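You operate a simulated robot arm through the tools that you are given. There is no shell and no other tool. Be economical: measure what you need, move in short steps, check, and stop when the job is done.

You run a simulated two-armed robot. Do the job below in one go: nothing can be reset, and whatever is moved stays where it is left.

Task
Put the steel kettle on its plate and heat it to 80 C.
Fine: lid shut.

The check looks at the end state, three seconds after you hand in, the way a careful person would. Anything else that was tipped, shoved, dropped, spilled or broken makes it a failure. Lids that push on must go on centred and level and be pressed home; caps that screw on are set level and turned clockwise until they are tight.

Robot
Two 7-joint arms with three-finger grippers on one trunk that stands fixed in place. Base frame: the origin is at the foot of the trunk, x ahead of it, y to its left, z up. Lengths are in mm, angles in degrees, forces in N, time in s.
The left shoulder is at [82, 126, 1133], the right one opposite. With the tool pointing down near the work surface each hand reaches from about 380 to 860 mm from the base axis, measured 20 degrees to its own side. Payload 2.94 kg a hand.
The tool frame of a hand sits at the grasp point between the pads (the TCP): z along the fingers, y along the line on which they close. The tips reach 30 mm beyond it. The gripper opens to 128 mm. The gripper's body begins 93 mm behind the TCP.
Orientation is told as [roll, pitch, yaw] about the base's x, y, z axes, in that order, counted from this pose: with the fingers straight down and closing along the base's y, the tool's x points along the base's -x, its y along +y and its z along -z.

Tools
- The arms move only by the tool drive_tool. It takes "left_targets", "right_targets" or both (then of equal length, played together; a hand with none holds still); each is a list of rows, each a list of 7 numbers: the shift along the base's x, y, z in units of 20 mm (1.0 is 20 mm), then the turn, a rotation vector about the base's x, y, z in units of 5 degrees (1.0 is 5 degrees), then the closure, from 0 (fully open) to 1 (shut). In form: [[dx, dy, dz, ax, ay, az, hand], ...]. A call has 1 to 8 rows; each row shifts and turns the commanded pose from where the row before left it. A call with a number of a shift or a turn outside -1 to 1 is refused whole. Rows are played at 5 a second. More than 50 mm and 8.6 degrees between two rows, or a gripper value outside its range, and nothing of the call is played. A pose out of reach is approached as far as the arm can. The call stops where the force on the tool passes 40 N (or 10 N more than at its start, if that is more) or the arm is blocked; 0.2 s more then pass. The fingers move at their own pace and stop on an object; they squeeze with about 28 N. The grip force told is the motor's: it shows also when the fingers shut on nothing. Time passes only in rows, and 0.2 s behind the last, so rows that do not move let the fingers close. It gives the time, the measured TCP pose, the force on the tool (base axes), the opening and the grip force at its end, in the units of the frame above (readings bear some noise), with the torque about the TCP (base axes, N m) and any sound that the robot's microphone picked up, and new pictures: "views" is both (left out), scene, wrist or none (wrist: the cameras of the hands that moved).
- Cameras (640 x 400 px; columns grow to the right, rows downward): "scene" is now at [206.2, -46.2, 1317.3]; the picture's right is [-0.50, -0.86, 0.00], its down [-0.31, 0.18, -0.93] and it looks along [0.80, -0.47, -0.36] (base axes); focal length 274 px, centre (320, 200). "left" rides on the left gripper at [69, 15, -120] in its tool frame; the picture's right is [-0.22, 0.98, 0.00], its down [-0.82, -0.18, -0.54] and it looks along [-0.53, -0.12, 0.84] (tool axes); focal length 251 px, centre (320, 200). "right" rides on the right gripper at [69, -15, -120] in its tool frame; the picture's right is [0.21, 0.98, 0.00], its down [-0.82, 0.18, -0.54] and it looks along [-0.53, 0.12, 0.84] (tool axes); focal length 251 px, centre (320, 200). There is no depth. A picture from a camera that has moved, and an enlarged one, comes with that camera's place and axes in the base frame and with its lens.
- slide_trunk(by): slides the trunk up (or, below 0, down) by that many mm; the arms and the scene camera ride with it, the base frame stays. It gives what a move gives, with no picture.
- turn_head(pan, tilt): turns the head with the scene camera to pan (to the left, within 80 degrees either way) and tilt (down, from -29 to 69), counted from straight ahead of the robot. It gives what a move gives, and a new picture of the scene camera.
- inspect(camera, box): a new picture of the part [left, top, right, bottom] of that camera's present view, enlarged. It takes no simulated time.
- finish_job(): hands the job in; it is judged then, once.

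Work in short steps. Places have to be worked out from the pictures, the camera data and where the tool is seen: move nearer, look again, correct. Check each grasp and each placing, and mend what went wrong. You have 120 turns and 200 pictures in all, those below and enlarged ones among them. Open the grippers and draw the arms clear of the work before you hand the job in, unless the task says otherwise; then end with one line.

The tools are called after "Request:" as a command line: name --argument value ..., lists and objects as JSON in quotes. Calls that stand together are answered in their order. drive_tool: Moves the arms, as the interface text tells. Its arguments: {"type":"object","properties":{"left_targets":{"type":"array","items":{"type":"array","items":{"type":"number"}}},"right_targets":{"type":"array","items":{"type":"array","items":{"type":"number"}}},"views":{"type":"string","enum":["both","scene","wrist","none"]}},"required":[]} The other tools are called the same way: slide_trunk (by) slides the trunk up or down; turn_head (pan, tilt) turns the head that bears the scene camera; inspect (camera, box) takes an enlarged picture of a part of a camera's view; finish_job () hands the job in.

At the start:

```text
time_s: 0.0
left_ee_pos: [483.8, -68.0, 1229.0]
left_tcp_rot: [0.0, 0.0, 0.0]
left_force: [0.2, 0.1, 0.1]
left_ft_torque: [0.0, 0.0, -0.01]
left_grip_width: 128.0
left_gripper_force: 0.1
right_ee_pos: [360.6, -548.4, 1225.8]
right_tcp_rot: [-0.1, 0.0, 0.1]
right_force: [0.5, 0.0, 0.0]
right_ft_torque: [0.01, 0.0, 0.0]
right_grip_width: 128.1
right_gripper_force: 0.0
trunk travel left (down, up): [-350.0, 197.0]
head pan, tilt: [-30.3, 21.3]
```

scene: 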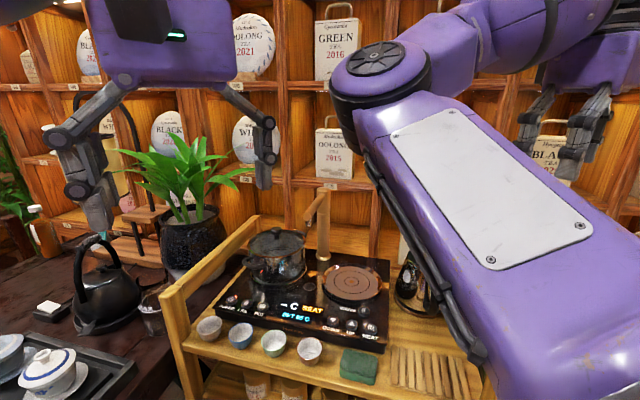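
right: 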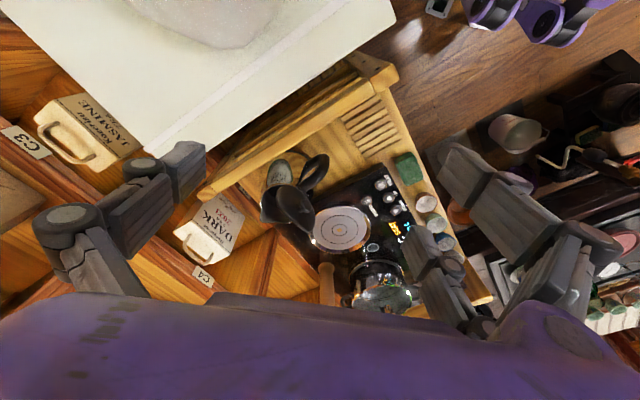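
left: 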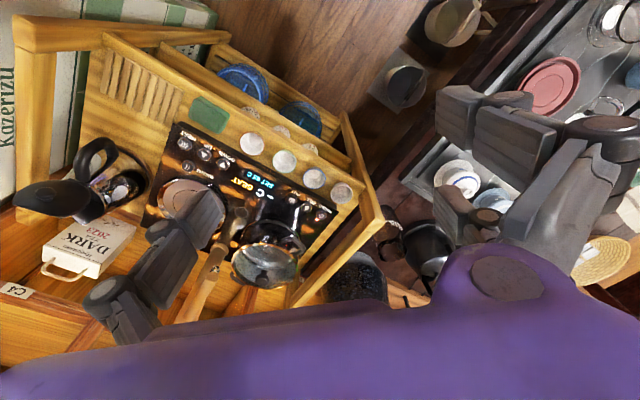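

The scene shows a two-place heater on a bamboo cart, with a glass pot on one side, an empty round plate on the other, and a steel kettle behind to the right. I'll look closer at the panel and the kettle.

Request:
inspect --camera "scene" --box '[200, 220, 440, 370]'

Request:
inspect --camera "right" --box '[240, 130, 480, 310]'

Request:
inspect --camera "left" --box '[10, 100, 370, 310]'

```text
2.67 times, centred on (320, 295) of scene
camera zoom: at [206.2, -46.2, 1317.3], right [-0.5, -0.86, 0.0], down [-0.31, 0.18, -0.93], along [0.8, -0.47, -0.36], focal length 730 px, centre (320, -53)
```

zoom: 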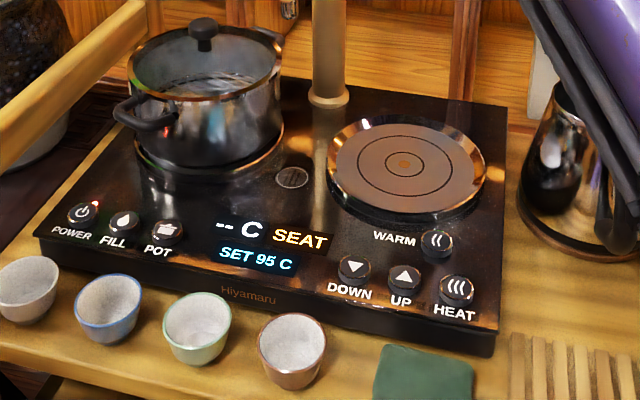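

```text
2.22 times, centred on (360, 220) of right
camera zoom: at [291.8, -564.0, 1344.8], right [-0.22, 0.98, 0.0], down [0.82, 0.18, 0.54], along [0.53, 0.12, -0.84], focal length 559 px, centre (231, 156)
```

zoom: 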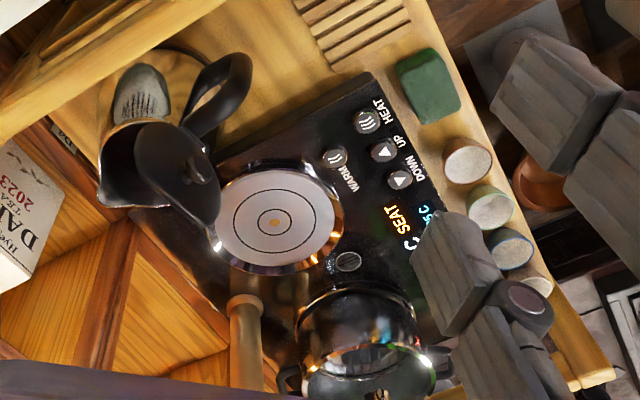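

```text
1.78 times, centred on (190, 205) of left
camera zoom: at [414.7, -53.6, 1350.0], right [0.21, 0.98, 0.0], down [0.82, -0.18, 0.54], along [0.53, -0.12, -0.84], focal length 447 px, centre (551, 191)
```

zoom: 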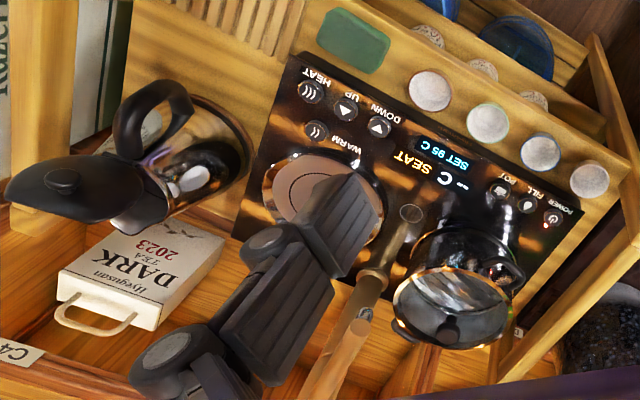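

Triangulating gives the plate centre at about (684, -425, 849) and the kettle near (555, -530), with its hinged lid open. I'll draw the right arm back for a clearer view.

Request:
drive_tool --right_targets '[[-1, -1, 0, 0, 0, 0, 0], [-1, -1, 0, 0, 0, 0, 0], [-1, -1, 0, 0, 0, 0, 0], [-1, -1, 0, 0, 0, 0, 0], [0, -1, 0, 0, 0, 0, 0]]' --views "none"

Request:
turn_head --pan -45 --tilt 42

Request:
inspect --camera "right" --box '[160, 100, 480, 300]'

```text
time_s: 1.2
left_ee_pos: [485.7, -70.0, 1228.1]
left_tcp_rot: [0.0, 0.0, 0.1]
left_force: [-0.2, 0.2, 0.0]
left_ft_torque: [-0.01, -0.01, -0.01]
left_grip_width: 128.0
left_gripper_force: 0.1
right_ee_pos: [282.1, -650.0, 1225.2]
right_tcp_rot: [-0.1, 0.0, 0.0]
right_force: [-0.1, -0.3, -0.3]
right_ft_torque: [0.01, 0.02, -0.03]
right_grip_width: 127.7
right_gripper_force: 0.1
trunk travel left (down, up): [-350.0, 197.0]
head pan, tilt: [-30.3, 21.3]
```

```text
time_s: 2.0
left_ee_pos: [483.3, -68.5, 1228.3]
left_tcp_rot: [-0.1, 0.0, 0.1]
left_force: [-0.5, -0.2, -0.8]
left_ft_torque: [-0.02, -0.02, 0.01]
left_grip_width: 128.1
left_gripper_force: 0.1
right_ee_pos: [283.1, -649.9, 1225.5]
right_tcp_rot: [-0.1, 0.1, 0.0]
right_force: [0.0, 0.8, 0.7]
right_ft_torque: [-0.01, 0.01, 0.01]
right_grip_width: 128.1
right_gripper_force: 0.0
trunk travel left (down, up): [-350.0, 197.0]
head pan, tilt: [-45.0, 42.0]
camera scene: at [185.1, -58.5, 1285.2], right [-0.71, -0.71, 0.0], down [-0.47, 0.47, -0.74], along [0.53, -0.53, -0.67], focal length 274 px, centre (320, 200)
```

scene: 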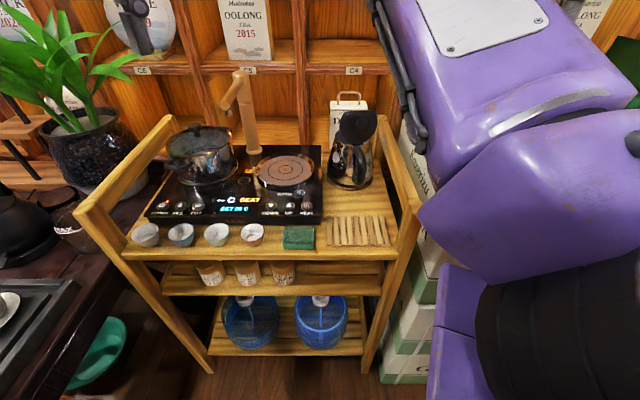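

```text
2.00 times, centred on (320, 200) of right
camera zoom: at [213.5, -665.4, 1343.6], right [-0.22, 0.98, 0.0], down [0.82, 0.18, 0.54], along [0.53, 0.12, -0.84], focal length 503 px, centre (320, 200)
```

zoom: 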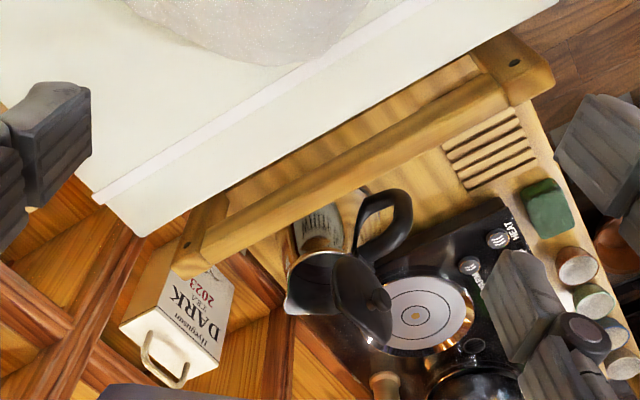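

The scene is now clear, so I'll zoom in on the kettle and panel.

Request:
inspect --camera "scene" --box '[310, 90, 400, 200]'

Request:
inspect --camera "scene" --box '[140, 110, 340, 235]'

Request:
inspect --camera "right" --box '[280, 180, 410, 290]'

```text
3.64 times, centred on (355, 145) of scene
camera zoom: at [185.1, -58.5, 1285.2], right [-0.71, -0.71, 0.0], down [-0.47, 0.47, -0.74], along [0.53, -0.53, -0.67], focal length 996 px, centre (193, 400)
```

zoom: 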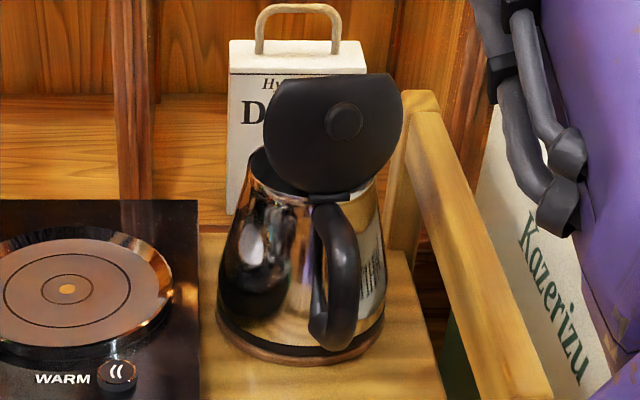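

```text
3.20 times, centred on (240, 172) of scene
camera zoom: at [185.1, -58.5, 1285.2], right [-0.71, -0.71, 0.0], down [-0.47, 0.47, -0.74], along [0.53, -0.53, -0.67], focal length 876 px, centre (576, 288)
```

zoom: 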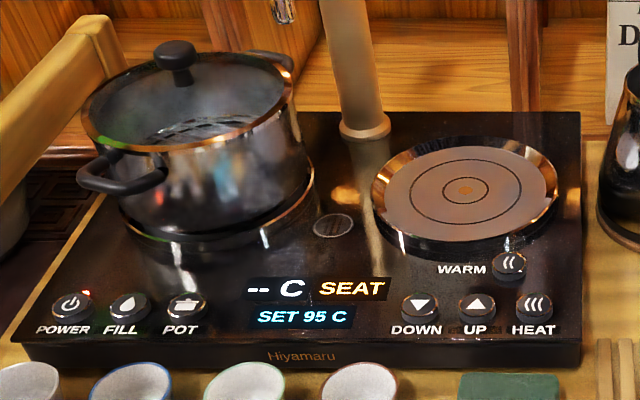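

```text
3.64 times, centred on (345, 235) of right
camera zoom: at [213.5, -665.4, 1343.6], right [-0.22, 0.98, 0.0], down [0.82, 0.18, 0.54], along [0.53, 0.12, -0.84], focal length 914 px, centre (229, 73)
```

zoom: 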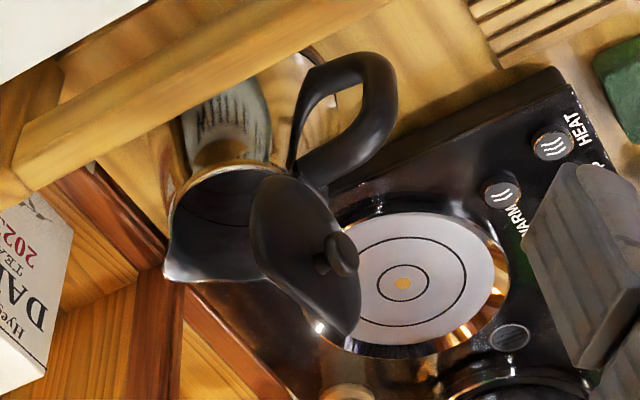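

The lid is hinged at the handle side and leaning open. I want to see into the kettle to check the water, so I'll move the right wrist camera above it.

Request:
drive_tool --right_targets '[[1, 0, 0, 0, 0, 0, 0], [1, 0, 0, 0, 0, 0, 0], [1, 0, 0, 0, 0, 0, 0], [1, 0, 0, 0, 0, 0, 0], [1, 0, 0, 0, 0, 0, 0], [1, 0, 0, 0, 0, 0, 0], [1, 0, 0, 0, 0, 0, 0], [1, 0, 0, 0, 0, 0, 0]]' --views "wrist"

Request:
inspect --camera "right" --box '[280, 80, 440, 180]'

```text
time_s: 3.8
left_ee_pos: [483.8, -68.5, 1228.5]
left_tcp_rot: [0.0, 0.0, 0.1]
left_force: [0.5, -0.3, -0.8]
left_ft_torque: [-0.01, -0.04, 0.0]
left_grip_width: 127.9
left_gripper_force: 0.0
right_ee_pos: [442.8, -649.1, 1225.3]
right_tcp_rot: [-0.1, 0.0, -0.1]
right_force: [-0.5, -0.4, 0.3]
right_ft_torque: [-0.01, 0.03, 0.0]
right_grip_width: 127.8
right_gripper_force: 0.0
trunk travel left (down, up): [-350.0, 197.0]
head pan, tilt: [-45.0, 42.0]
camera right: at [373.5, -663.7, 1344.9], right [-0.22, 0.98, 0.0], down [0.82, 0.18, 0.54], along [0.53, 0.12, -0.84], focal length 251 px, centre (320, 200)
```

right: 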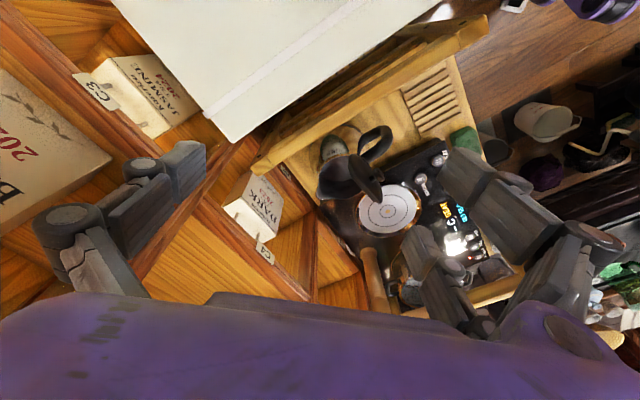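

```text
4.00 times, centred on (360, 130) of right
camera zoom: at [373.5, -663.7, 1344.9], right [-0.22, 0.98, 0.0], down [0.82, 0.18, 0.54], along [0.53, 0.12, -0.84], focal length 1006 px, centre (160, 480)
```

zoom: 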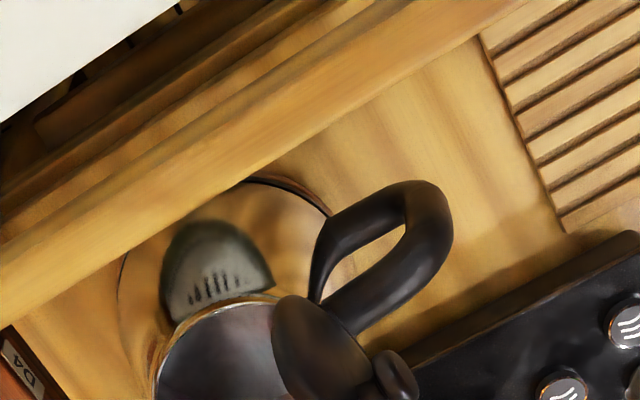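

Request:
inspect --camera "right" --box '[300, 120, 400, 220]'

Request:
turn_head --pan -45 --tilt 30

```text
4.00 times, centred on (350, 170) of right
camera zoom: at [373.5, -663.7, 1344.9], right [-0.22, 0.98, 0.0], down [0.82, 0.18, 0.54], along [0.53, 0.12, -0.84], focal length 1006 px, centre (200, 320)
```

zoom: 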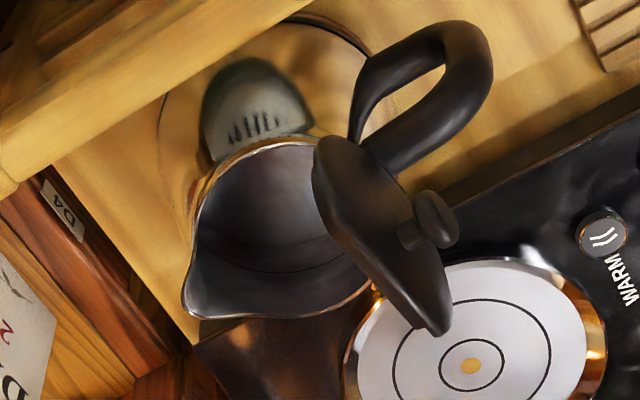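

```text
time_s: 4.6
left_ee_pos: [483.7, -68.0, 1228.8]
left_tcp_rot: [0.0, 0.1, 0.0]
left_force: [-0.9, -0.2, -0.3]
left_ft_torque: [-0.01, -0.06, -0.01]
left_grip_width: 128.1
left_gripper_force: 0.1
right_ee_pos: [441.9, -649.8, 1227.6]
right_tcp_rot: [0.0, 0.0, 0.1]
right_force: [0.9, 0.4, -0.4]
right_ft_torque: [-0.01, 0.0, 0.01]
right_grip_width: 128.1
right_gripper_force: 0.1
trunk travel left (down, up): [-350.0, 197.0]
head pan, tilt: [-45.0, 30.0]
camera scene: at [189.8, -63.2, 1303.4], right [-0.71, -0.71, 0.0], down [-0.35, 0.35, -0.87], along [0.61, -0.61, -0.5], focal length 274 px, centre (320, 200)
```

scene: 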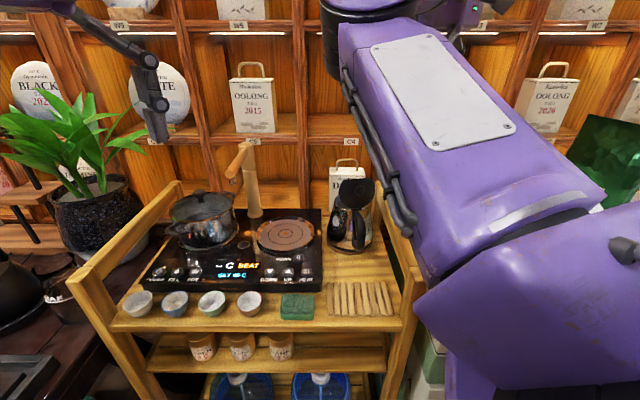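

The lid centre is at about (528, -535, 999), with the hinge near (536, -538, 944), the handle pointing toward about 142°, and the kettle axis near (574, -571). A line inside suggests water. I'll position the closed right hand behind the lid, turning it to match the handle plane.

Request:
drive_tool --right_targets '[[0.3, 0.9, 0, 0, 0, -0.95, 1], [0.3, 0.9, 0, 0, 0, -0.95, 1], [0.3, 0.9, 0, 0, 0, -0.95, 1], [0.3, 0.9, 0, 0, 0, -0.95, 1], [0.3, 0.9, 0, 0, 0, -0.95, 1], [0.3, 0.9, 0, 0, 0, -0.95, 1], [0.3, 0.9, 0, 0, 0, -0.95, 1], [0.3, 0.9, 0, 0, 0, -0.95, 1]]' --views "both"

```text
time_s: 6.4
left_ee_pos: [485.7, -67.0, 1229.1]
left_tcp_rot: [-0.1, 0.0, 0.1]
left_force: [-0.2, 0.4, -0.3]
left_ft_torque: [-0.03, -0.02, 0.02]
left_grip_width: 128.3
left_gripper_force: 0.1
right_ee_pos: [489.7, -502.6, 1227.6]
right_tcp_rot: [0.0, -0.1, -38.0]
right_force: [0.4, 0.5, -0.4]
right_ft_torque: [0.01, 0.01, 0.01]
right_grip_width: 0.0
right_gripper_force: 2.8
trunk travel left (down, up): [-350.0, 197.0]
head pan, tilt: [-45.0, 30.0]
camera scene: at [190.1, -62.5, 1303.4], right [-0.71, -0.71, 0.0], down [-0.35, 0.35, -0.87], along [0.61, -0.61, -0.5], focal length 274 px, centre (320, 200)
camera right: at [425.5, -472.9, 1345.4], right [0.43, 0.9, 0.0], down [0.76, -0.36, 0.54], along [0.49, -0.23, -0.84], focal length 251 px, centre (320, 200)
```

scene: 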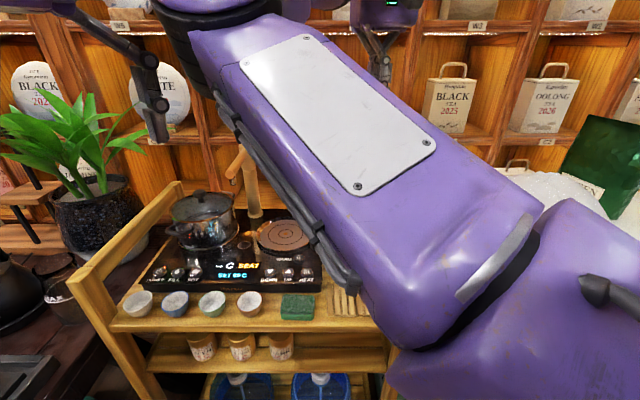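
right: 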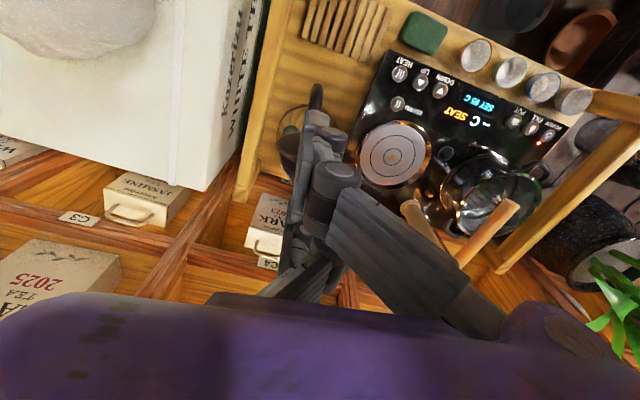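

I'll descend behind the lid to about z 1040 and watch with the left camera.

Request:
drive_tool --right_targets '[[0, 0, -1, 0, 0, 0, 1], [0, 0, -1, 0, 0, 0, 1], [0, 0, -1, 0, 0, 0, 1], [0, 0, -1, 0, 0, 0, 1], [0, 0, -1, 0, 0, 0, 1], [0, 0, -1, 0, 0, 0, 1], [0, 0, -1, 0, 0, 0, 1], [0, 0, -1, 0, 0, 0, 1]]' --views "wrist"

Request:
inspect --camera "left" --box '[0, 80, 240, 230]'

Request:
inspect --camera "scene" --box '[220, 160, 420, 285]'

```text
time_s: 8.2
left_ee_pos: [483.1, -67.4, 1229.9]
left_tcp_rot: [-0.2, 0.0, 0.1]
left_force: [0.7, -0.1, 0.5]
left_ft_torque: [0.0, 0.0, 0.0]
left_grip_width: 128.1
left_gripper_force: 0.1
right_ee_pos: [488.9, -505.3, 1064.7]
right_tcp_rot: [-0.1, 0.0, -37.9]
right_force: [-0.2, 0.3, -0.4]
right_ft_torque: [0.01, 0.01, -0.02]
right_grip_width: 0.0
right_gripper_force: 3.2
trunk travel left (down, up): [-350.0, 197.0]
head pan, tilt: [-45.0, 30.0]
camera right: at [425.0, -475.8, 1183.8], right [0.43, 0.9, 0.0], down [0.76, -0.36, 0.54], along [0.49, -0.23, -0.84], focal length 251 px, centre (320, 200)
```

right: 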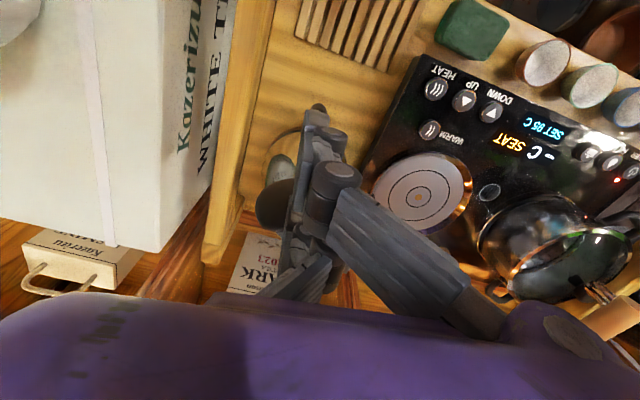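

```text
2.67 times, centred on (120, 155) of left
camera zoom: at [414.8, -54.0, 1350.0], right [0.21, 0.98, 0.0], down [0.82, -0.18, 0.54], along [0.53, -0.12, -0.84], focal length 670 px, centre (853, 320)
```

zoom: 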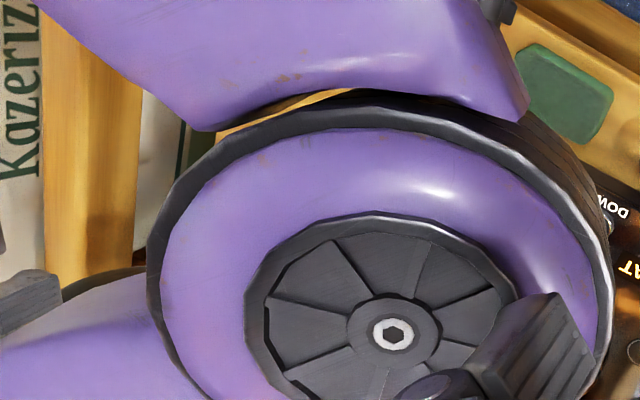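

```text
3.20 times, centred on (320, 222) of scene
camera zoom: at [190.2, -63.5, 1303.4], right [-0.71, -0.71, 0.0], down [-0.35, 0.35, -0.87], along [0.61, -0.61, -0.5], focal length 876 px, centre (320, 128)
```

zoom: 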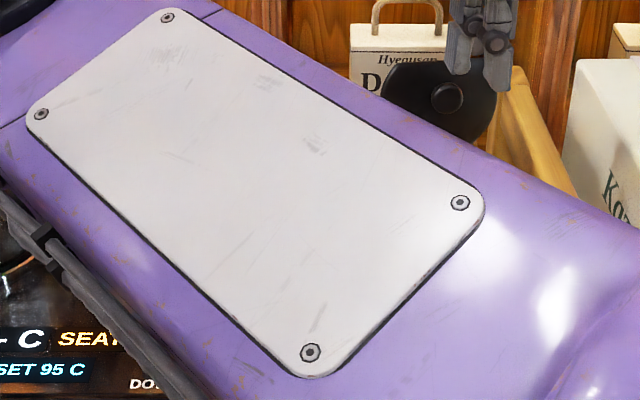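

The fingertips sit about 30 mm off the lid's centre line, and the right elbow is close to the left hand. I'll move the left hand away while shifting the right hand to the lid centre line and lowering it below the lid's top edge at about z 1027.

Request:
drive_tool --left_targets '[[-0.5, 1, 0, 0, 0, 0, 0], [-0.5, 1, 0, 0, 0, 0, 0], [-0.5, 1, 0, 0, 0, 0, 0], [-0.5, 1, 0, 0, 0, 0, 0], [-0.5, 1, 0, 0, 0, 0, 0], [-0.5, 1, 0, 0, 0, 0, 0]]' --right_targets '[[0, 0, 0, 0, 0, 0, 1], [0, 0, 0, 0, 0, 0, 1], [0.2, 0.26, 0, 0, 0, 0, 1], [0.2, 0.26, 0, 0, 0, 0, 1], [0, 0, -0.7, 0, 0, 0, 1], [0, 0, -0.7, 0, 0, 0, 1]]' --views "none"

Request:
inspect --camera "scene" --box '[320, 145, 420, 225]'

Request:
inspect --camera "right" --box '[220, 80, 380, 280]'

```text
time_s: 9.6
left_ee_pos: [424.1, 53.0, 1229.0]
left_tcp_rot: [0.0, -0.1, 0.0]
left_force: [-0.1, 0.5, 0.0]
left_ft_torque: [-0.01, 0.03, -0.02]
left_grip_width: 128.1
left_gripper_force: 0.0
right_ee_pos: [496.4, -494.4, 1039.7]
right_tcp_rot: [-0.1, 0.0, -38.0]
right_force: [0.0, 1.0, 0.8]
right_ft_torque: [-0.05, -0.03, 0.03]
right_grip_width: 0.1
right_gripper_force: 3.6
trunk travel left (down, up): [-350.0, 197.0]
head pan, tilt: [-45.0, 30.0]
```

```text
5.00 times, centred on (370, 185) of scene
camera zoom: at [189.6, -62.4, 1303.5], right [-0.71, -0.71, 0.0], down [-0.35, 0.35, -0.87], along [0.61, -0.61, -0.5], focal length 1369 px, centre (70, 275)
```

zoom: 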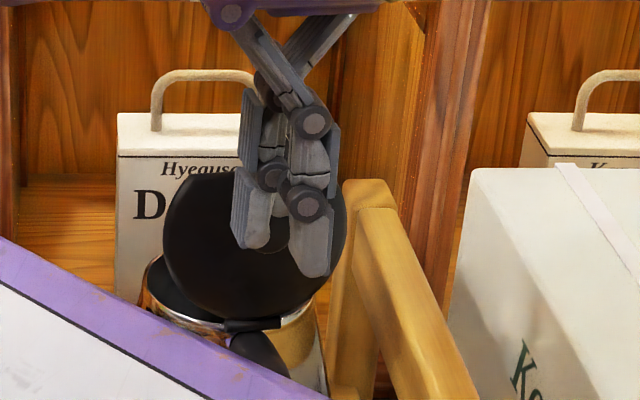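

```text
2.00 times, centred on (300, 180) of right
camera zoom: at [432.7, -464.4, 1158.0], right [0.43, 0.9, 0.0], down [0.76, -0.36, 0.54], along [0.49, -0.23, -0.84], focal length 503 px, centre (360, 240)
```

zoom: 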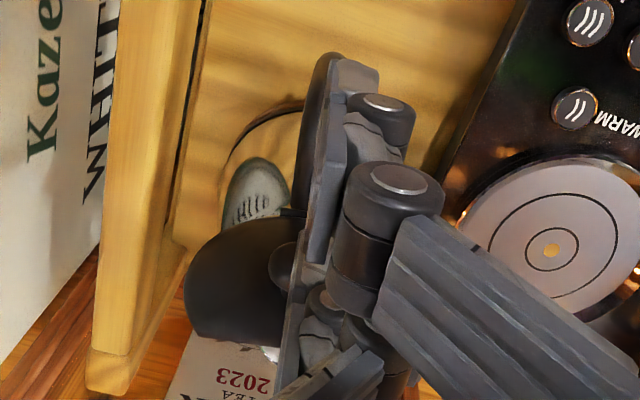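

The fingers are behind the lid, right at its centre. I'll push toward the spout in small steps.

Request:
drive_tool --right_targets '[[0.47, -0.37, 0, 0, 0, 0, 1], [0.47, -0.37, 0, 0, 0, 0, 1], [0.47, -0.37, 0, 0, 0, 0, 1], [0.47, -0.37, 0, 0, 0, 0, 1], [0.47, -0.37, 0, 0, 0, 0, 1]]' --views "none"

Request:
inspect --camera "scene" --box '[320, 145, 420, 225]'

```text
time_s: 10.8
left_ee_pos: [424.1, 51.8, 1228.2]
left_tcp_rot: [0.0, 0.0, 0.1]
left_force: [-0.2, -0.3, 0.5]
left_ft_torque: [0.03, -0.04, -0.04]
left_grip_width: 127.9
left_gripper_force: 0.1
right_ee_pos: [543.4, -531.6, 1037.5]
right_tcp_rot: [-0.1, 0.0, -38.0]
right_force: [0.1, -0.2, -0.5]
right_ft_torque: [0.0, 0.0, 0.01]
right_grip_width: 0.0
right_gripper_force: 3.2
trunk travel left (down, up): [-350.0, 197.0]
head pan, tilt: [-45.0, 30.0]
```

```text
5.00 times, centred on (370, 185) of scene
camera zoom: at [190.0, -63.5, 1303.4], right [-0.71, -0.71, 0.0], down [-0.35, 0.35, -0.87], along [0.61, -0.61, -0.5], focal length 1369 px, centre (70, 275)
```

zoom: 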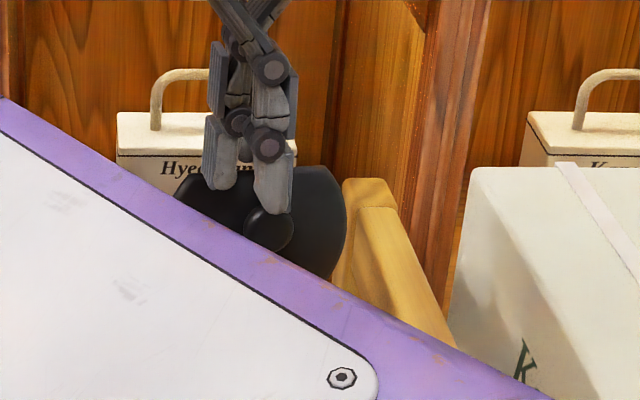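

Request:
drive_tool --right_targets '[[0.47, -0.37, 0, 0, 0, 0, 1], [0.47, -0.37, 0, 0, 0, 0, 1], [0.47, -0.37, 0, 0, 0, 0, 1]]' --views "none"

Request:
inspect --camera "scene" --box '[320, 145, 420, 225]'

Request:
inspect --camera "right" --box '[180, 50, 420, 290]'

```text
time_s: 11.6
left_ee_pos: [424.2, 51.3, 1229.3]
left_tcp_rot: [0.0, -0.1, 0.1]
left_force: [0.1, 0.4, -0.4]
left_ft_torque: [0.0, -0.01, 0.03]
left_grip_width: 128.1
left_gripper_force: 0.0
right_ee_pos: [572.1, -554.1, 1038.4]
right_tcp_rot: [0.1, 0.0, -37.9]
right_force: [0.1, -0.6, 0.6]
right_ft_torque: [0.01, -0.03, 0.01]
right_grip_width: 0.0
right_gripper_force: 3.0
trunk travel left (down, up): [-350.0, 197.0]
head pan, tilt: [-45.0, 30.0]
```

```text
5.00 times, centred on (370, 185) of scene
camera zoom: at [190.0, -63.5, 1303.4], right [-0.71, -0.71, 0.0], down [-0.35, 0.35, -0.87], along [0.61, -0.61, -0.5], focal length 1369 px, centre (70, 275)
```

zoom: 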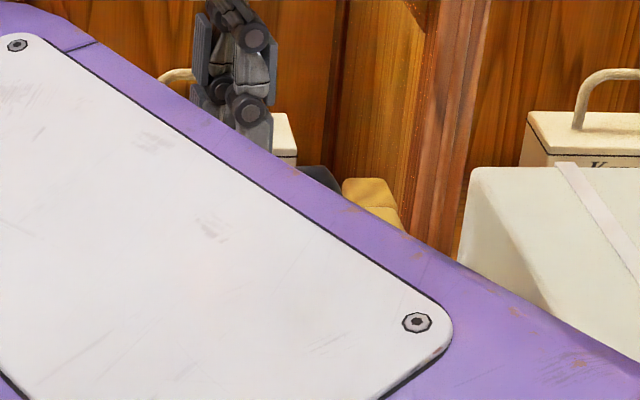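

```text
1.67 times, centred on (300, 170) of right
camera zoom: at [508.2, -523.6, 1157.3], right [0.43, 0.9, 0.0], down [0.76, -0.36, 0.54], along [0.49, -0.23, -0.84], focal length 419 px, centre (353, 250)
```

zoom: 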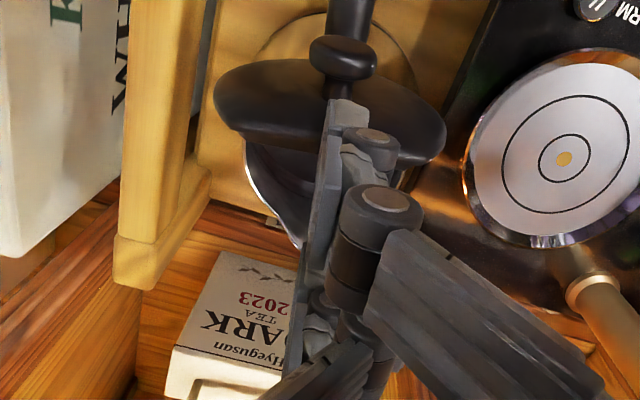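

The lid's outer face points up and outward, so it is only about 60–70° open. The fingers are now at its upper edge, so I'll keep pushing forward.

Request:
drive_tool --right_targets '[[0.47, -0.37, 0, 0, 0, 0, 1], [0.47, -0.37, 0, 0, 0, 0, 1]]' --views "none"

Request:
inspect --camera "right" --box '[180, 50, 420, 290]'

```text
time_s: 12.2
left_ee_pos: [423.4, 51.6, 1229.1]
left_tcp_rot: [0.0, 0.0, 0.1]
left_force: [-0.1, 0.1, -0.4]
left_ft_torque: [0.02, -0.01, -0.01]
left_grip_width: 128.1
left_gripper_force: 0.0
right_ee_pos: [591.6, -569.7, 1038.6]
right_tcp_rot: [0.0, 0.1, -37.9]
right_force: [0.0, 0.2, 0.0]
right_ft_torque: [0.0, -0.03, 0.01]
right_grip_width: 0.2
right_gripper_force: 2.8
trunk travel left (down, up): [-350.0, 197.0]
head pan, tilt: [-45.0, 30.0]
```

```text
1.67 times, centred on (300, 170) of right
camera zoom: at [527.6, -538.1, 1156.9], right [0.43, 0.9, 0.0], down [0.76, -0.36, 0.54], along [0.49, -0.23, -0.84], focal length 419 px, centre (353, 250)
```

zoom: 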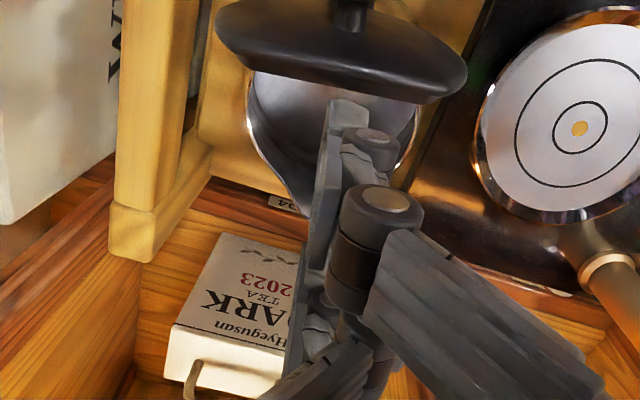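

The fingers slid over the top and the lid is unmoved: its upper edge triangulates to about (551, -552, 1027), so it is about 76° open on a stiff or sprung hinge. I'll go back up and behind it, onto its centre line, then follow its closing arc.

Request:
drive_tool --right_targets '[[0, 0, 1, 0, 0, 0, 1], [0, 0, 1, 0, 0, 0, 1], [0, 0, 1, 0, 0, 0, 1], [-0.834, 0.505, 0, 0, 0, 0, 1], [-0.834, 0.505, 0, 0, 0, 0, 1], [-0.834, 0.505, 0, 0, 0, 0, 1], [-0.834, 0.505, 0, 0, 0, 0, 1], [-0.834, 0.505, 0, 0, 0, 0, 1]]' --views "none"

Request:
inspect --camera "scene" --box '[310, 130, 410, 210]'

Request:
inspect --camera "right" --box '[180, 50, 420, 290]'

```text
time_s: 14.0
left_ee_pos: [423.8, 52.7, 1229.0]
left_tcp_rot: [-0.1, 0.0, 0.0]
left_force: [0.3, 0.0, -0.5]
left_ft_torque: [0.01, 0.03, -0.01]
left_grip_width: 128.2
left_gripper_force: 0.0
right_ee_pos: [506.1, -516.6, 1097.1]
right_tcp_rot: [0.0, 0.0, -37.9]
right_force: [-0.6, -0.1, 0.1]
right_ft_torque: [0.0, -0.02, 0.0]
right_grip_width: 0.0
right_gripper_force: 2.5
trunk travel left (down, up): [-350.0, 197.0]
head pan, tilt: [-45.0, 30.0]
```

```text
5.00 times, centred on (360, 170) of scene
camera zoom: at [189.7, -62.9, 1303.5], right [-0.71, -0.71, 0.0], down [-0.35, 0.35, -0.87], along [0.61, -0.61, -0.5], focal length 1369 px, centre (120, 350)
```

zoom: 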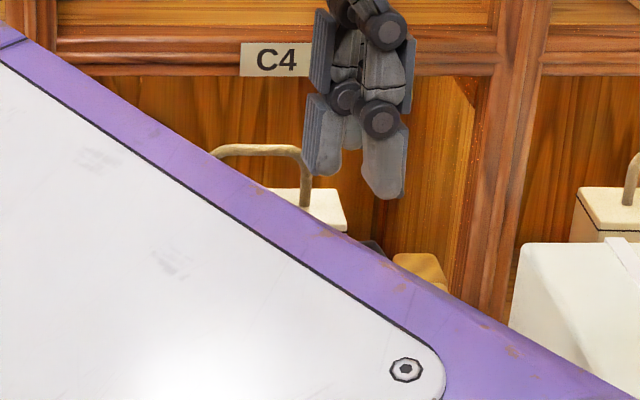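

```text
1.67 times, centred on (300, 170) of right
camera zoom: at [443.1, -486.5, 1216.3], right [0.43, 0.9, 0.0], down [0.76, -0.36, 0.54], along [0.49, -0.23, -0.84], focal length 419 px, centre (353, 250)
```

zoom: 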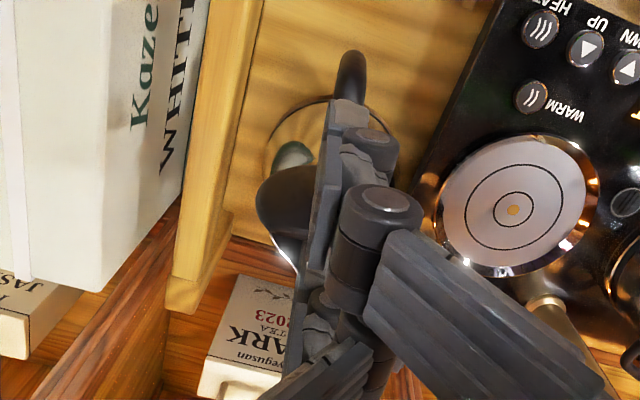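

I'm on the centre line behind the lid (s≈717, p≈-96). I'll descend and make contact, then check the forces.

Request:
drive_tool --right_targets '[[0, 0, -1, 0, 0, 0, 1], [0, 0, -1, 0, 0, 0, 1], [0, 0, -0.45, 0, 0, 0, 1], [0.8, -0.62, 0, 0, 0, 0, 1], [0.8, -0.62, 0, 0, 0, 0, 1], [0.4, -0.31, 0, 0, 0, 0, 1]]' --views "none"

Request:
inspect --camera "right" --box '[180, 50, 420, 290]'

Request:
inspect --camera "scene" --box '[310, 150, 410, 230]'

```text
time_s: 15.4
left_ee_pos: [423.7, 51.0, 1229.6]
left_tcp_rot: [0.1, 0.0, 0.2]
left_force: [1.3, -0.1, -0.1]
left_ft_torque: [0.02, -0.01, 0.03]
left_grip_width: 128.2
left_gripper_force: 0.1
right_ee_pos: [546.7, -549.5, 1050.0]
right_tcp_rot: [-0.1, 0.1, -38.0]
right_force: [0.1, -0.5, -0.4]
right_ft_torque: [-0.02, 0.01, 0.0]
right_grip_width: 0.0
right_gripper_force: 3.1
trunk travel left (down, up): [-350.0, 197.0]
head pan, tilt: [-45.0, 30.0]
```

```text
1.67 times, centred on (300, 170) of right
camera zoom: at [483.8, -519.2, 1167.9], right [0.43, 0.9, 0.0], down [0.76, -0.36, 0.54], along [0.49, -0.23, -0.84], focal length 419 px, centre (353, 250)
```

zoom: 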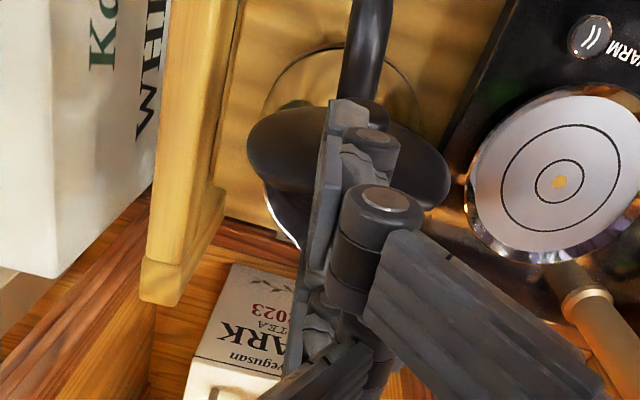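

```text
5.00 times, centred on (360, 190) of scene
camera zoom: at [189.9, -63.3, 1303.4], right [-0.71, -0.71, 0.0], down [-0.35, 0.35, -0.87], along [0.61, -0.61, -0.5], focal length 1369 px, centre (120, 250)
```

zoom: 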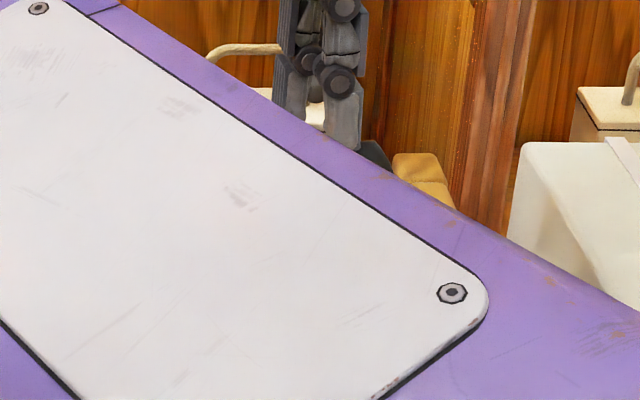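

There's no contact, and re-triangulating puts the lid's edge at z≈1010, so my tip at 1020 is passing over it. I'll go back, lower to tip z≈988 and push again.

Request:
drive_tool --right_targets '[[-0.8, 0.62, 0, 0, 0, 0, 1], [-0.8, 0.62, 0, 0, 0, 0, 1], [-0.6, 0.47, 0, 0, 0, 0, 1], [0, 0, -0.8, 0, 0, 0, 1], [0, 0, -0.8, 0, 0, 0, 1], [0.4, -0.31, 0, 0, 0, 0, 1], [0.4, -0.31, 0, 0, 0, 0, 1], [0.4, -0.31, 0, 0, 0, 0, 1]]' --views "none"

Request:
inspect --camera "right" --box '[180, 50, 420, 290]'

```text
time_s: 16.9
left_ee_pos: [424.7, 53.1, 1228.9]
left_tcp_rot: [0.0, 0.0, 0.1]
left_force: [0.9, -0.3, -0.8]
left_ft_torque: [0.03, 0.09, 0.01]
left_grip_width: 128.1
left_gripper_force: 0.0
right_ee_pos: [514.9, -525.1, 1025.4]
right_tcp_rot: [-0.2, -0.9, -38.1]
right_force: [-0.4, -1.5, 25.0]
right_ft_torque: [-0.66, -0.49, 0.03]
right_grip_width: 0.1
right_gripper_force: 2.7
trunk travel left (down, up): [-350.0, 197.0]
head pan, tilt: [-45.0, 30.0]
stopped in row 7 (right hand): the force on the tool passed its limit at 44 N (the readings are from after the stop); the commanded pose is now the measured one
```

```text
1.67 times, centred on (300, 170) of right
camera zoom: at [449.9, -492.5, 1142.4], right [0.43, 0.9, -0.01], down [0.75, -0.36, 0.55], along [0.49, -0.25, -0.83], focal length 419 px, centre (353, 250)
```

zoom: 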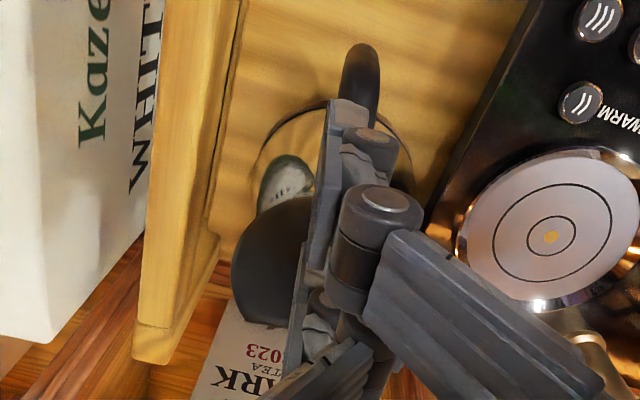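

The tip pressed down on the knob from above (knob top ≈ z 995 at s≈729). I'll lift, back off further behind the knob, then lower and push it forward.

Request:
drive_tool --right_targets '[[0, 0, 1, 0, 0, 0, 1], [0, 0, 0.3, 0, 0.18, 0, 1], [-0.8, 0.62, 0, 0, 0, 0, 1], [-0.7, 0.55, 0, 0, 0, 0, 1]]' --views "none"

Request:
inspect --camera "right" --box '[180, 50, 420, 290]'

Request:
inspect --camera "scene" --box '[310, 150, 410, 230]'

```text
time_s: 17.9
left_ee_pos: [424.5, 53.1, 1230.1]
left_tcp_rot: [-0.1, 0.0, 0.1]
left_force: [-0.2, 0.0, -0.1]
left_ft_torque: [0.01, 0.0, -0.01]
left_grip_width: 127.9
left_gripper_force: 0.0
right_ee_pos: [485.1, -499.9, 1047.2]
right_tcp_rot: [-0.7, 0.2, -38.0]
right_force: [-0.1, 0.8, -0.7]
right_ft_torque: [-0.02, -0.01, -0.01]
right_grip_width: 0.0
right_gripper_force: 3.1
trunk travel left (down, up): [-350.0, 197.0]
head pan, tilt: [-45.0, 30.0]
```

```text
1.67 times, centred on (300, 170) of right
camera zoom: at [421.6, -468.2, 1166.3], right [0.43, 0.9, -0.01], down [0.76, -0.36, 0.54], along [0.48, -0.24, -0.84], focal length 419 px, centre (353, 250)
```

zoom: 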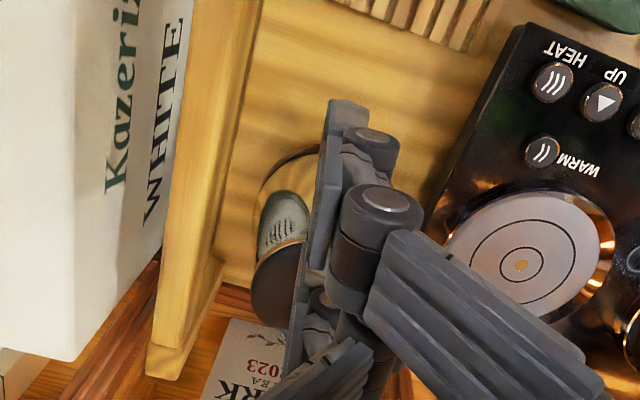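

```text
5.00 times, centred on (360, 190) of scene
camera zoom: at [189.7, -63.0, 1303.5], right [-0.71, -0.71, 0.0], down [-0.35, 0.35, -0.87], along [0.61, -0.61, -0.5], focal length 1369 px, centre (120, 250)
```

zoom: 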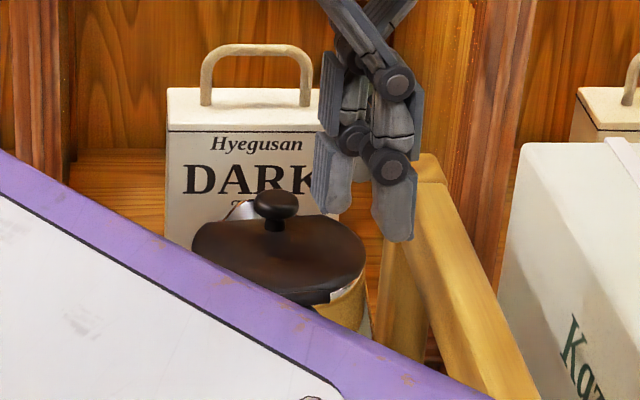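

The lid has now flipped over and appears to be down. I'll move above the knob, check it from close up, and press it home.

Request:
drive_tool --right_targets '[[0, 0, 0.7, 0, 0, 0, 1], [0.8, -0.62, 0, 0, 0, 0, 1], [0.8, -0.62, 0, 0, 0, 0, 1], [0.8, -0.62, 0, 0, 0, 0, 1], [0.8, -0.62, 0, 0, 0, 0, 1], [0.8, -0.62, 0, 0, 0, 0, 1], [0, 0, 0, 0.12, 0, 0, 1]]' --views "none"

Request:
inspect --camera "right" --box '[180, 50, 420, 290]'

Request:
inspect --camera "scene" --box '[310, 150, 410, 230]'

```text
time_s: 19.5
left_ee_pos: [424.4, 53.0, 1228.3]
left_tcp_rot: [0.0, 0.0, 0.1]
left_force: [-0.2, -0.4, 0.1]
left_ft_torque: [0.03, 0.0, 0.0]
left_grip_width: 127.9
left_gripper_force: 0.1
right_ee_pos: [563.7, -561.7, 1060.7]
right_tcp_rot: [-0.2, 0.6, -37.9]
right_force: [-0.1, -0.5, -0.8]
right_ft_torque: [0.02, 0.04, 0.02]
right_grip_width: 0.0
right_gripper_force: 2.9
trunk travel left (down, up): [-350.0, 197.0]
head pan, tilt: [-45.0, 30.0]
```

```text
1.67 times, centred on (300, 170) of right
camera zoom: at [501.8, -531.8, 1180.0], right [0.43, 0.9, 0.0], down [0.76, -0.37, 0.53], along [0.48, -0.23, -0.85], focal length 419 px, centre (353, 250)
```

zoom: 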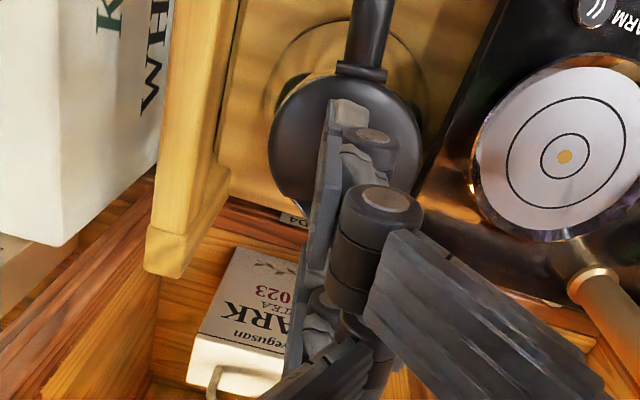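

```text
5.00 times, centred on (360, 190) of scene
camera zoom: at [189.8, -63.1, 1303.4], right [-0.71, -0.71, 0.0], down [-0.35, 0.35, -0.87], along [0.61, -0.61, -0.5], focal length 1369 px, centre (120, 250)
```

zoom: 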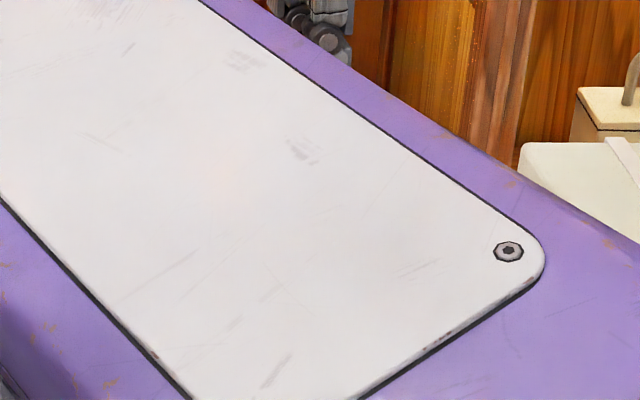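

The lid now lies flat, centred at about (568, -563). I'll press down gently on the knob to make sure it's home.

Request:
drive_tool --right_targets '[[0.2, -0.1, -0.8, 0, 0, 0, 1], [0, 0, -0.8, 0, 0, 0, 1], [0, 0, -0.25, 0, 0, 0, 1], [0, 0, -0.25, 0, 0, 0, 1], [0, 0, -0.25, 0, 0, 0, 1], [0, 0, -0.25, 0, 0, 0, 1]]' --views "none"

```text
time_s: 20.9
left_ee_pos: [424.1, 51.4, 1229.0]
left_tcp_rot: [-0.1, 0.1, 0.1]
left_force: [-0.2, -0.4, 0.2]
left_ft_torque: [0.02, 0.01, 0.0]
left_grip_width: 128.2
left_gripper_force: 0.2
right_ee_pos: [567.8, -564.6, 1008.7]
right_tcp_rot: [-0.3, 0.6, -38.1]
right_force: [0.6, 0.1, 0.2]
right_ft_torque: [0.0, 0.02, 0.03]
right_grip_width: 0.0
right_gripper_force: 3.0
trunk travel left (down, up): [-350.0, 197.0]
head pan, tilt: [-45.0, 30.0]
```

Request:
drive_tool --right_targets '[[0, 0, -0.25, 0, 0, 0, 1], [0, 0, -0.25, 0, 0, 0, 1], [0, 0, -0.2, 0, 0, 0, 1]]' --views "none"

```text
time_s: 21.7
left_ee_pos: [424.8, 52.0, 1229.8]
left_tcp_rot: [0.0, 0.0, 0.1]
left_force: [-0.4, -0.4, 0.1]
left_ft_torque: [0.0, 0.01, -0.02]
left_grip_width: 127.9
left_gripper_force: 0.0
right_ee_pos: [567.3, -564.1, 995.5]
right_tcp_rot: [-0.3, 0.7, -38.0]
right_force: [-0.2, 0.0, -1.0]
right_ft_torque: [-0.01, -0.01, 0.0]
right_grip_width: 0.1
right_gripper_force: 3.3
trunk travel left (down, up): [-350.0, 197.0]
head pan, tilt: [-45.0, 30.0]
```

Request:
drive_tool --right_targets '[[0, 0, -0.2, 0, 0, 0, 1], [0, 0, -0.2, 0, 0, 0, 1], [0, 0, -0.2, 0, 0, 0, 1]]' --views "none"

Request:
inspect --camera "right" --box '[180, 50, 420, 290]'

```text
time_s: 22.5
left_ee_pos: [424.1, 52.2, 1229.0]
left_tcp_rot: [-0.1, 0.0, 0.1]
left_force: [0.3, -1.2, -0.5]
left_ft_torque: [-0.02, -0.02, -0.01]
left_grip_width: 128.3
left_gripper_force: 0.1
right_ee_pos: [568.6, -564.2, 981.9]
right_tcp_rot: [-0.2, 0.6, -38.0]
right_force: [0.4, 0.0, -0.2]
right_ft_torque: [-0.01, 0.0, 0.03]
right_grip_width: 0.3
right_gripper_force: 3.1
trunk travel left (down, up): [-350.0, 197.0]
head pan, tilt: [-45.0, 30.0]
```

```text
1.67 times, centred on (300, 170) of right
camera zoom: at [506.0, -534.4, 1102.4], right [0.43, 0.9, 0.0], down [0.76, -0.37, 0.53], along [0.48, -0.23, -0.85], focal length 419 px, centre (353, 250)
```

zoom: 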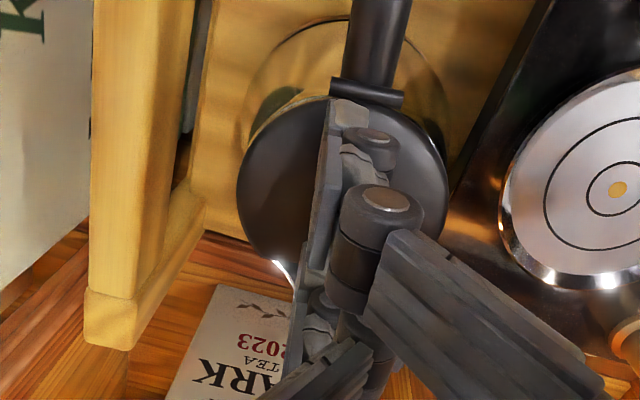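

Request:
drive_tool --right_targets '[[0, 0, -0.2, 0, 0, 0, 1], [0, 0, -0.2, 0, 0, 0, 1]]' --views "none"

```text
time_s: 23.1
left_ee_pos: [423.3, 54.8, 1230.9]
left_tcp_rot: [-0.1, -0.1, 0.1]
left_force: [-0.3, 0.3, -0.2]
left_ft_torque: [0.0, -0.04, 0.01]
left_grip_width: 127.9
left_gripper_force: 0.0
right_ee_pos: [567.6, -565.3, 979.7]
right_tcp_rot: [-0.3, 0.3, -38.0]
right_force: [3.2, -2.8, 25.1]
right_ft_torque: [-0.55, -0.42, 0.04]
right_grip_width: 0.1
right_gripper_force: 2.6
trunk travel left (down, up): [-350.0, 197.0]
head pan, tilt: [-45.0, 30.0]
```

Contact with 25 N on the knob (top ≈ z 950), so the lid is solid. I'll press slightly harder once, then lift off and retreat to look.

Request:
drive_tool --right_targets '[[0, 0, -0.12, 0, 0, 0, 1]]' --views "none"

Request:
drive_tool --right_targets '[[0, 0, 1, 0, 0, 0, 1], [0, 0, 1, 0, 0, 0, 1], [0, 0, 1, 0, 0, 0, 1], [-1, 0.5, 1, 0, 0, 0, 0], [-1, 0.5, 1, 0, 0, 0, 0], [-1, 0.5, 0, 0, 0, 0, 0], [-1, 0, 0, 0, 0, 0, 0], [-1, 0, 0, 0, 0, 0, 0]]' --views "wrist"

```text
time_s: 23.6
left_ee_pos: [422.9, 52.2, 1231.1]
left_tcp_rot: [-0.1, -0.1, 0.1]
left_force: [1.2, -0.9, 0.2]
left_ft_torque: [0.03, 0.03, 0.03]
left_grip_width: 128.0
left_gripper_force: 0.1
right_ee_pos: [568.0, -564.5, 978.3]
right_tcp_rot: [-0.3, -0.1, -38.1]
right_force: [-3.3, 2.7, 19.7]
right_ft_torque: [-0.35, -0.19, 0.01]
right_grip_width: 0.0
right_gripper_force: 3.9
trunk travel left (down, up): [-350.0, 197.0]
head pan, tilt: [-45.0, 30.0]
stopped in row 1 (right hand): the force on the tool passed its limit at 40 N (the readings are from after the stop); the commanded pose is now the measured one
```

```text
time_s: 25.4
left_ee_pos: [424.1, 51.9, 1229.4]
left_tcp_rot: [-0.1, -0.1, 0.1]
left_force: [-0.4, -1.0, 0.4]
left_ft_torque: [-0.02, -0.02, 0.02]
left_grip_width: 128.1
left_gripper_force: 0.0
right_ee_pos: [466.4, -536.3, 1074.8]
right_tcp_rot: [-0.4, 0.2, -37.9]
right_force: [0.2, -0.5, -0.1]
right_ft_torque: [0.01, -0.02, 0.0]
right_grip_width: 128.1
right_gripper_force: 0.0
trunk travel left (down, up): [-350.0, 197.0]
head pan, tilt: [-45.0, 30.0]
camera right: at [404.2, -504.5, 1194.4], right [0.43, 0.9, -0.01], down [0.76, -0.36, 0.54], along [0.48, -0.24, -0.84], focal length 251 px, centre (320, 200)
```

right: 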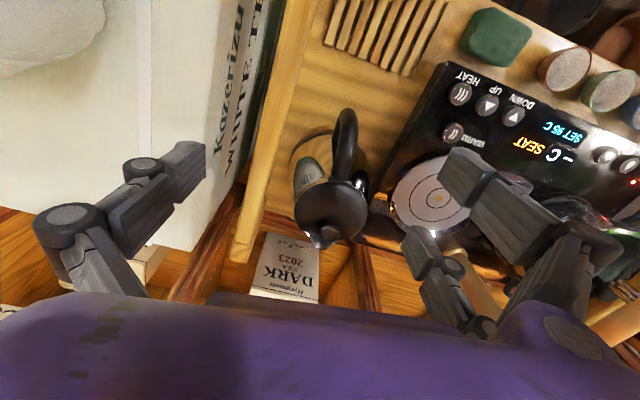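

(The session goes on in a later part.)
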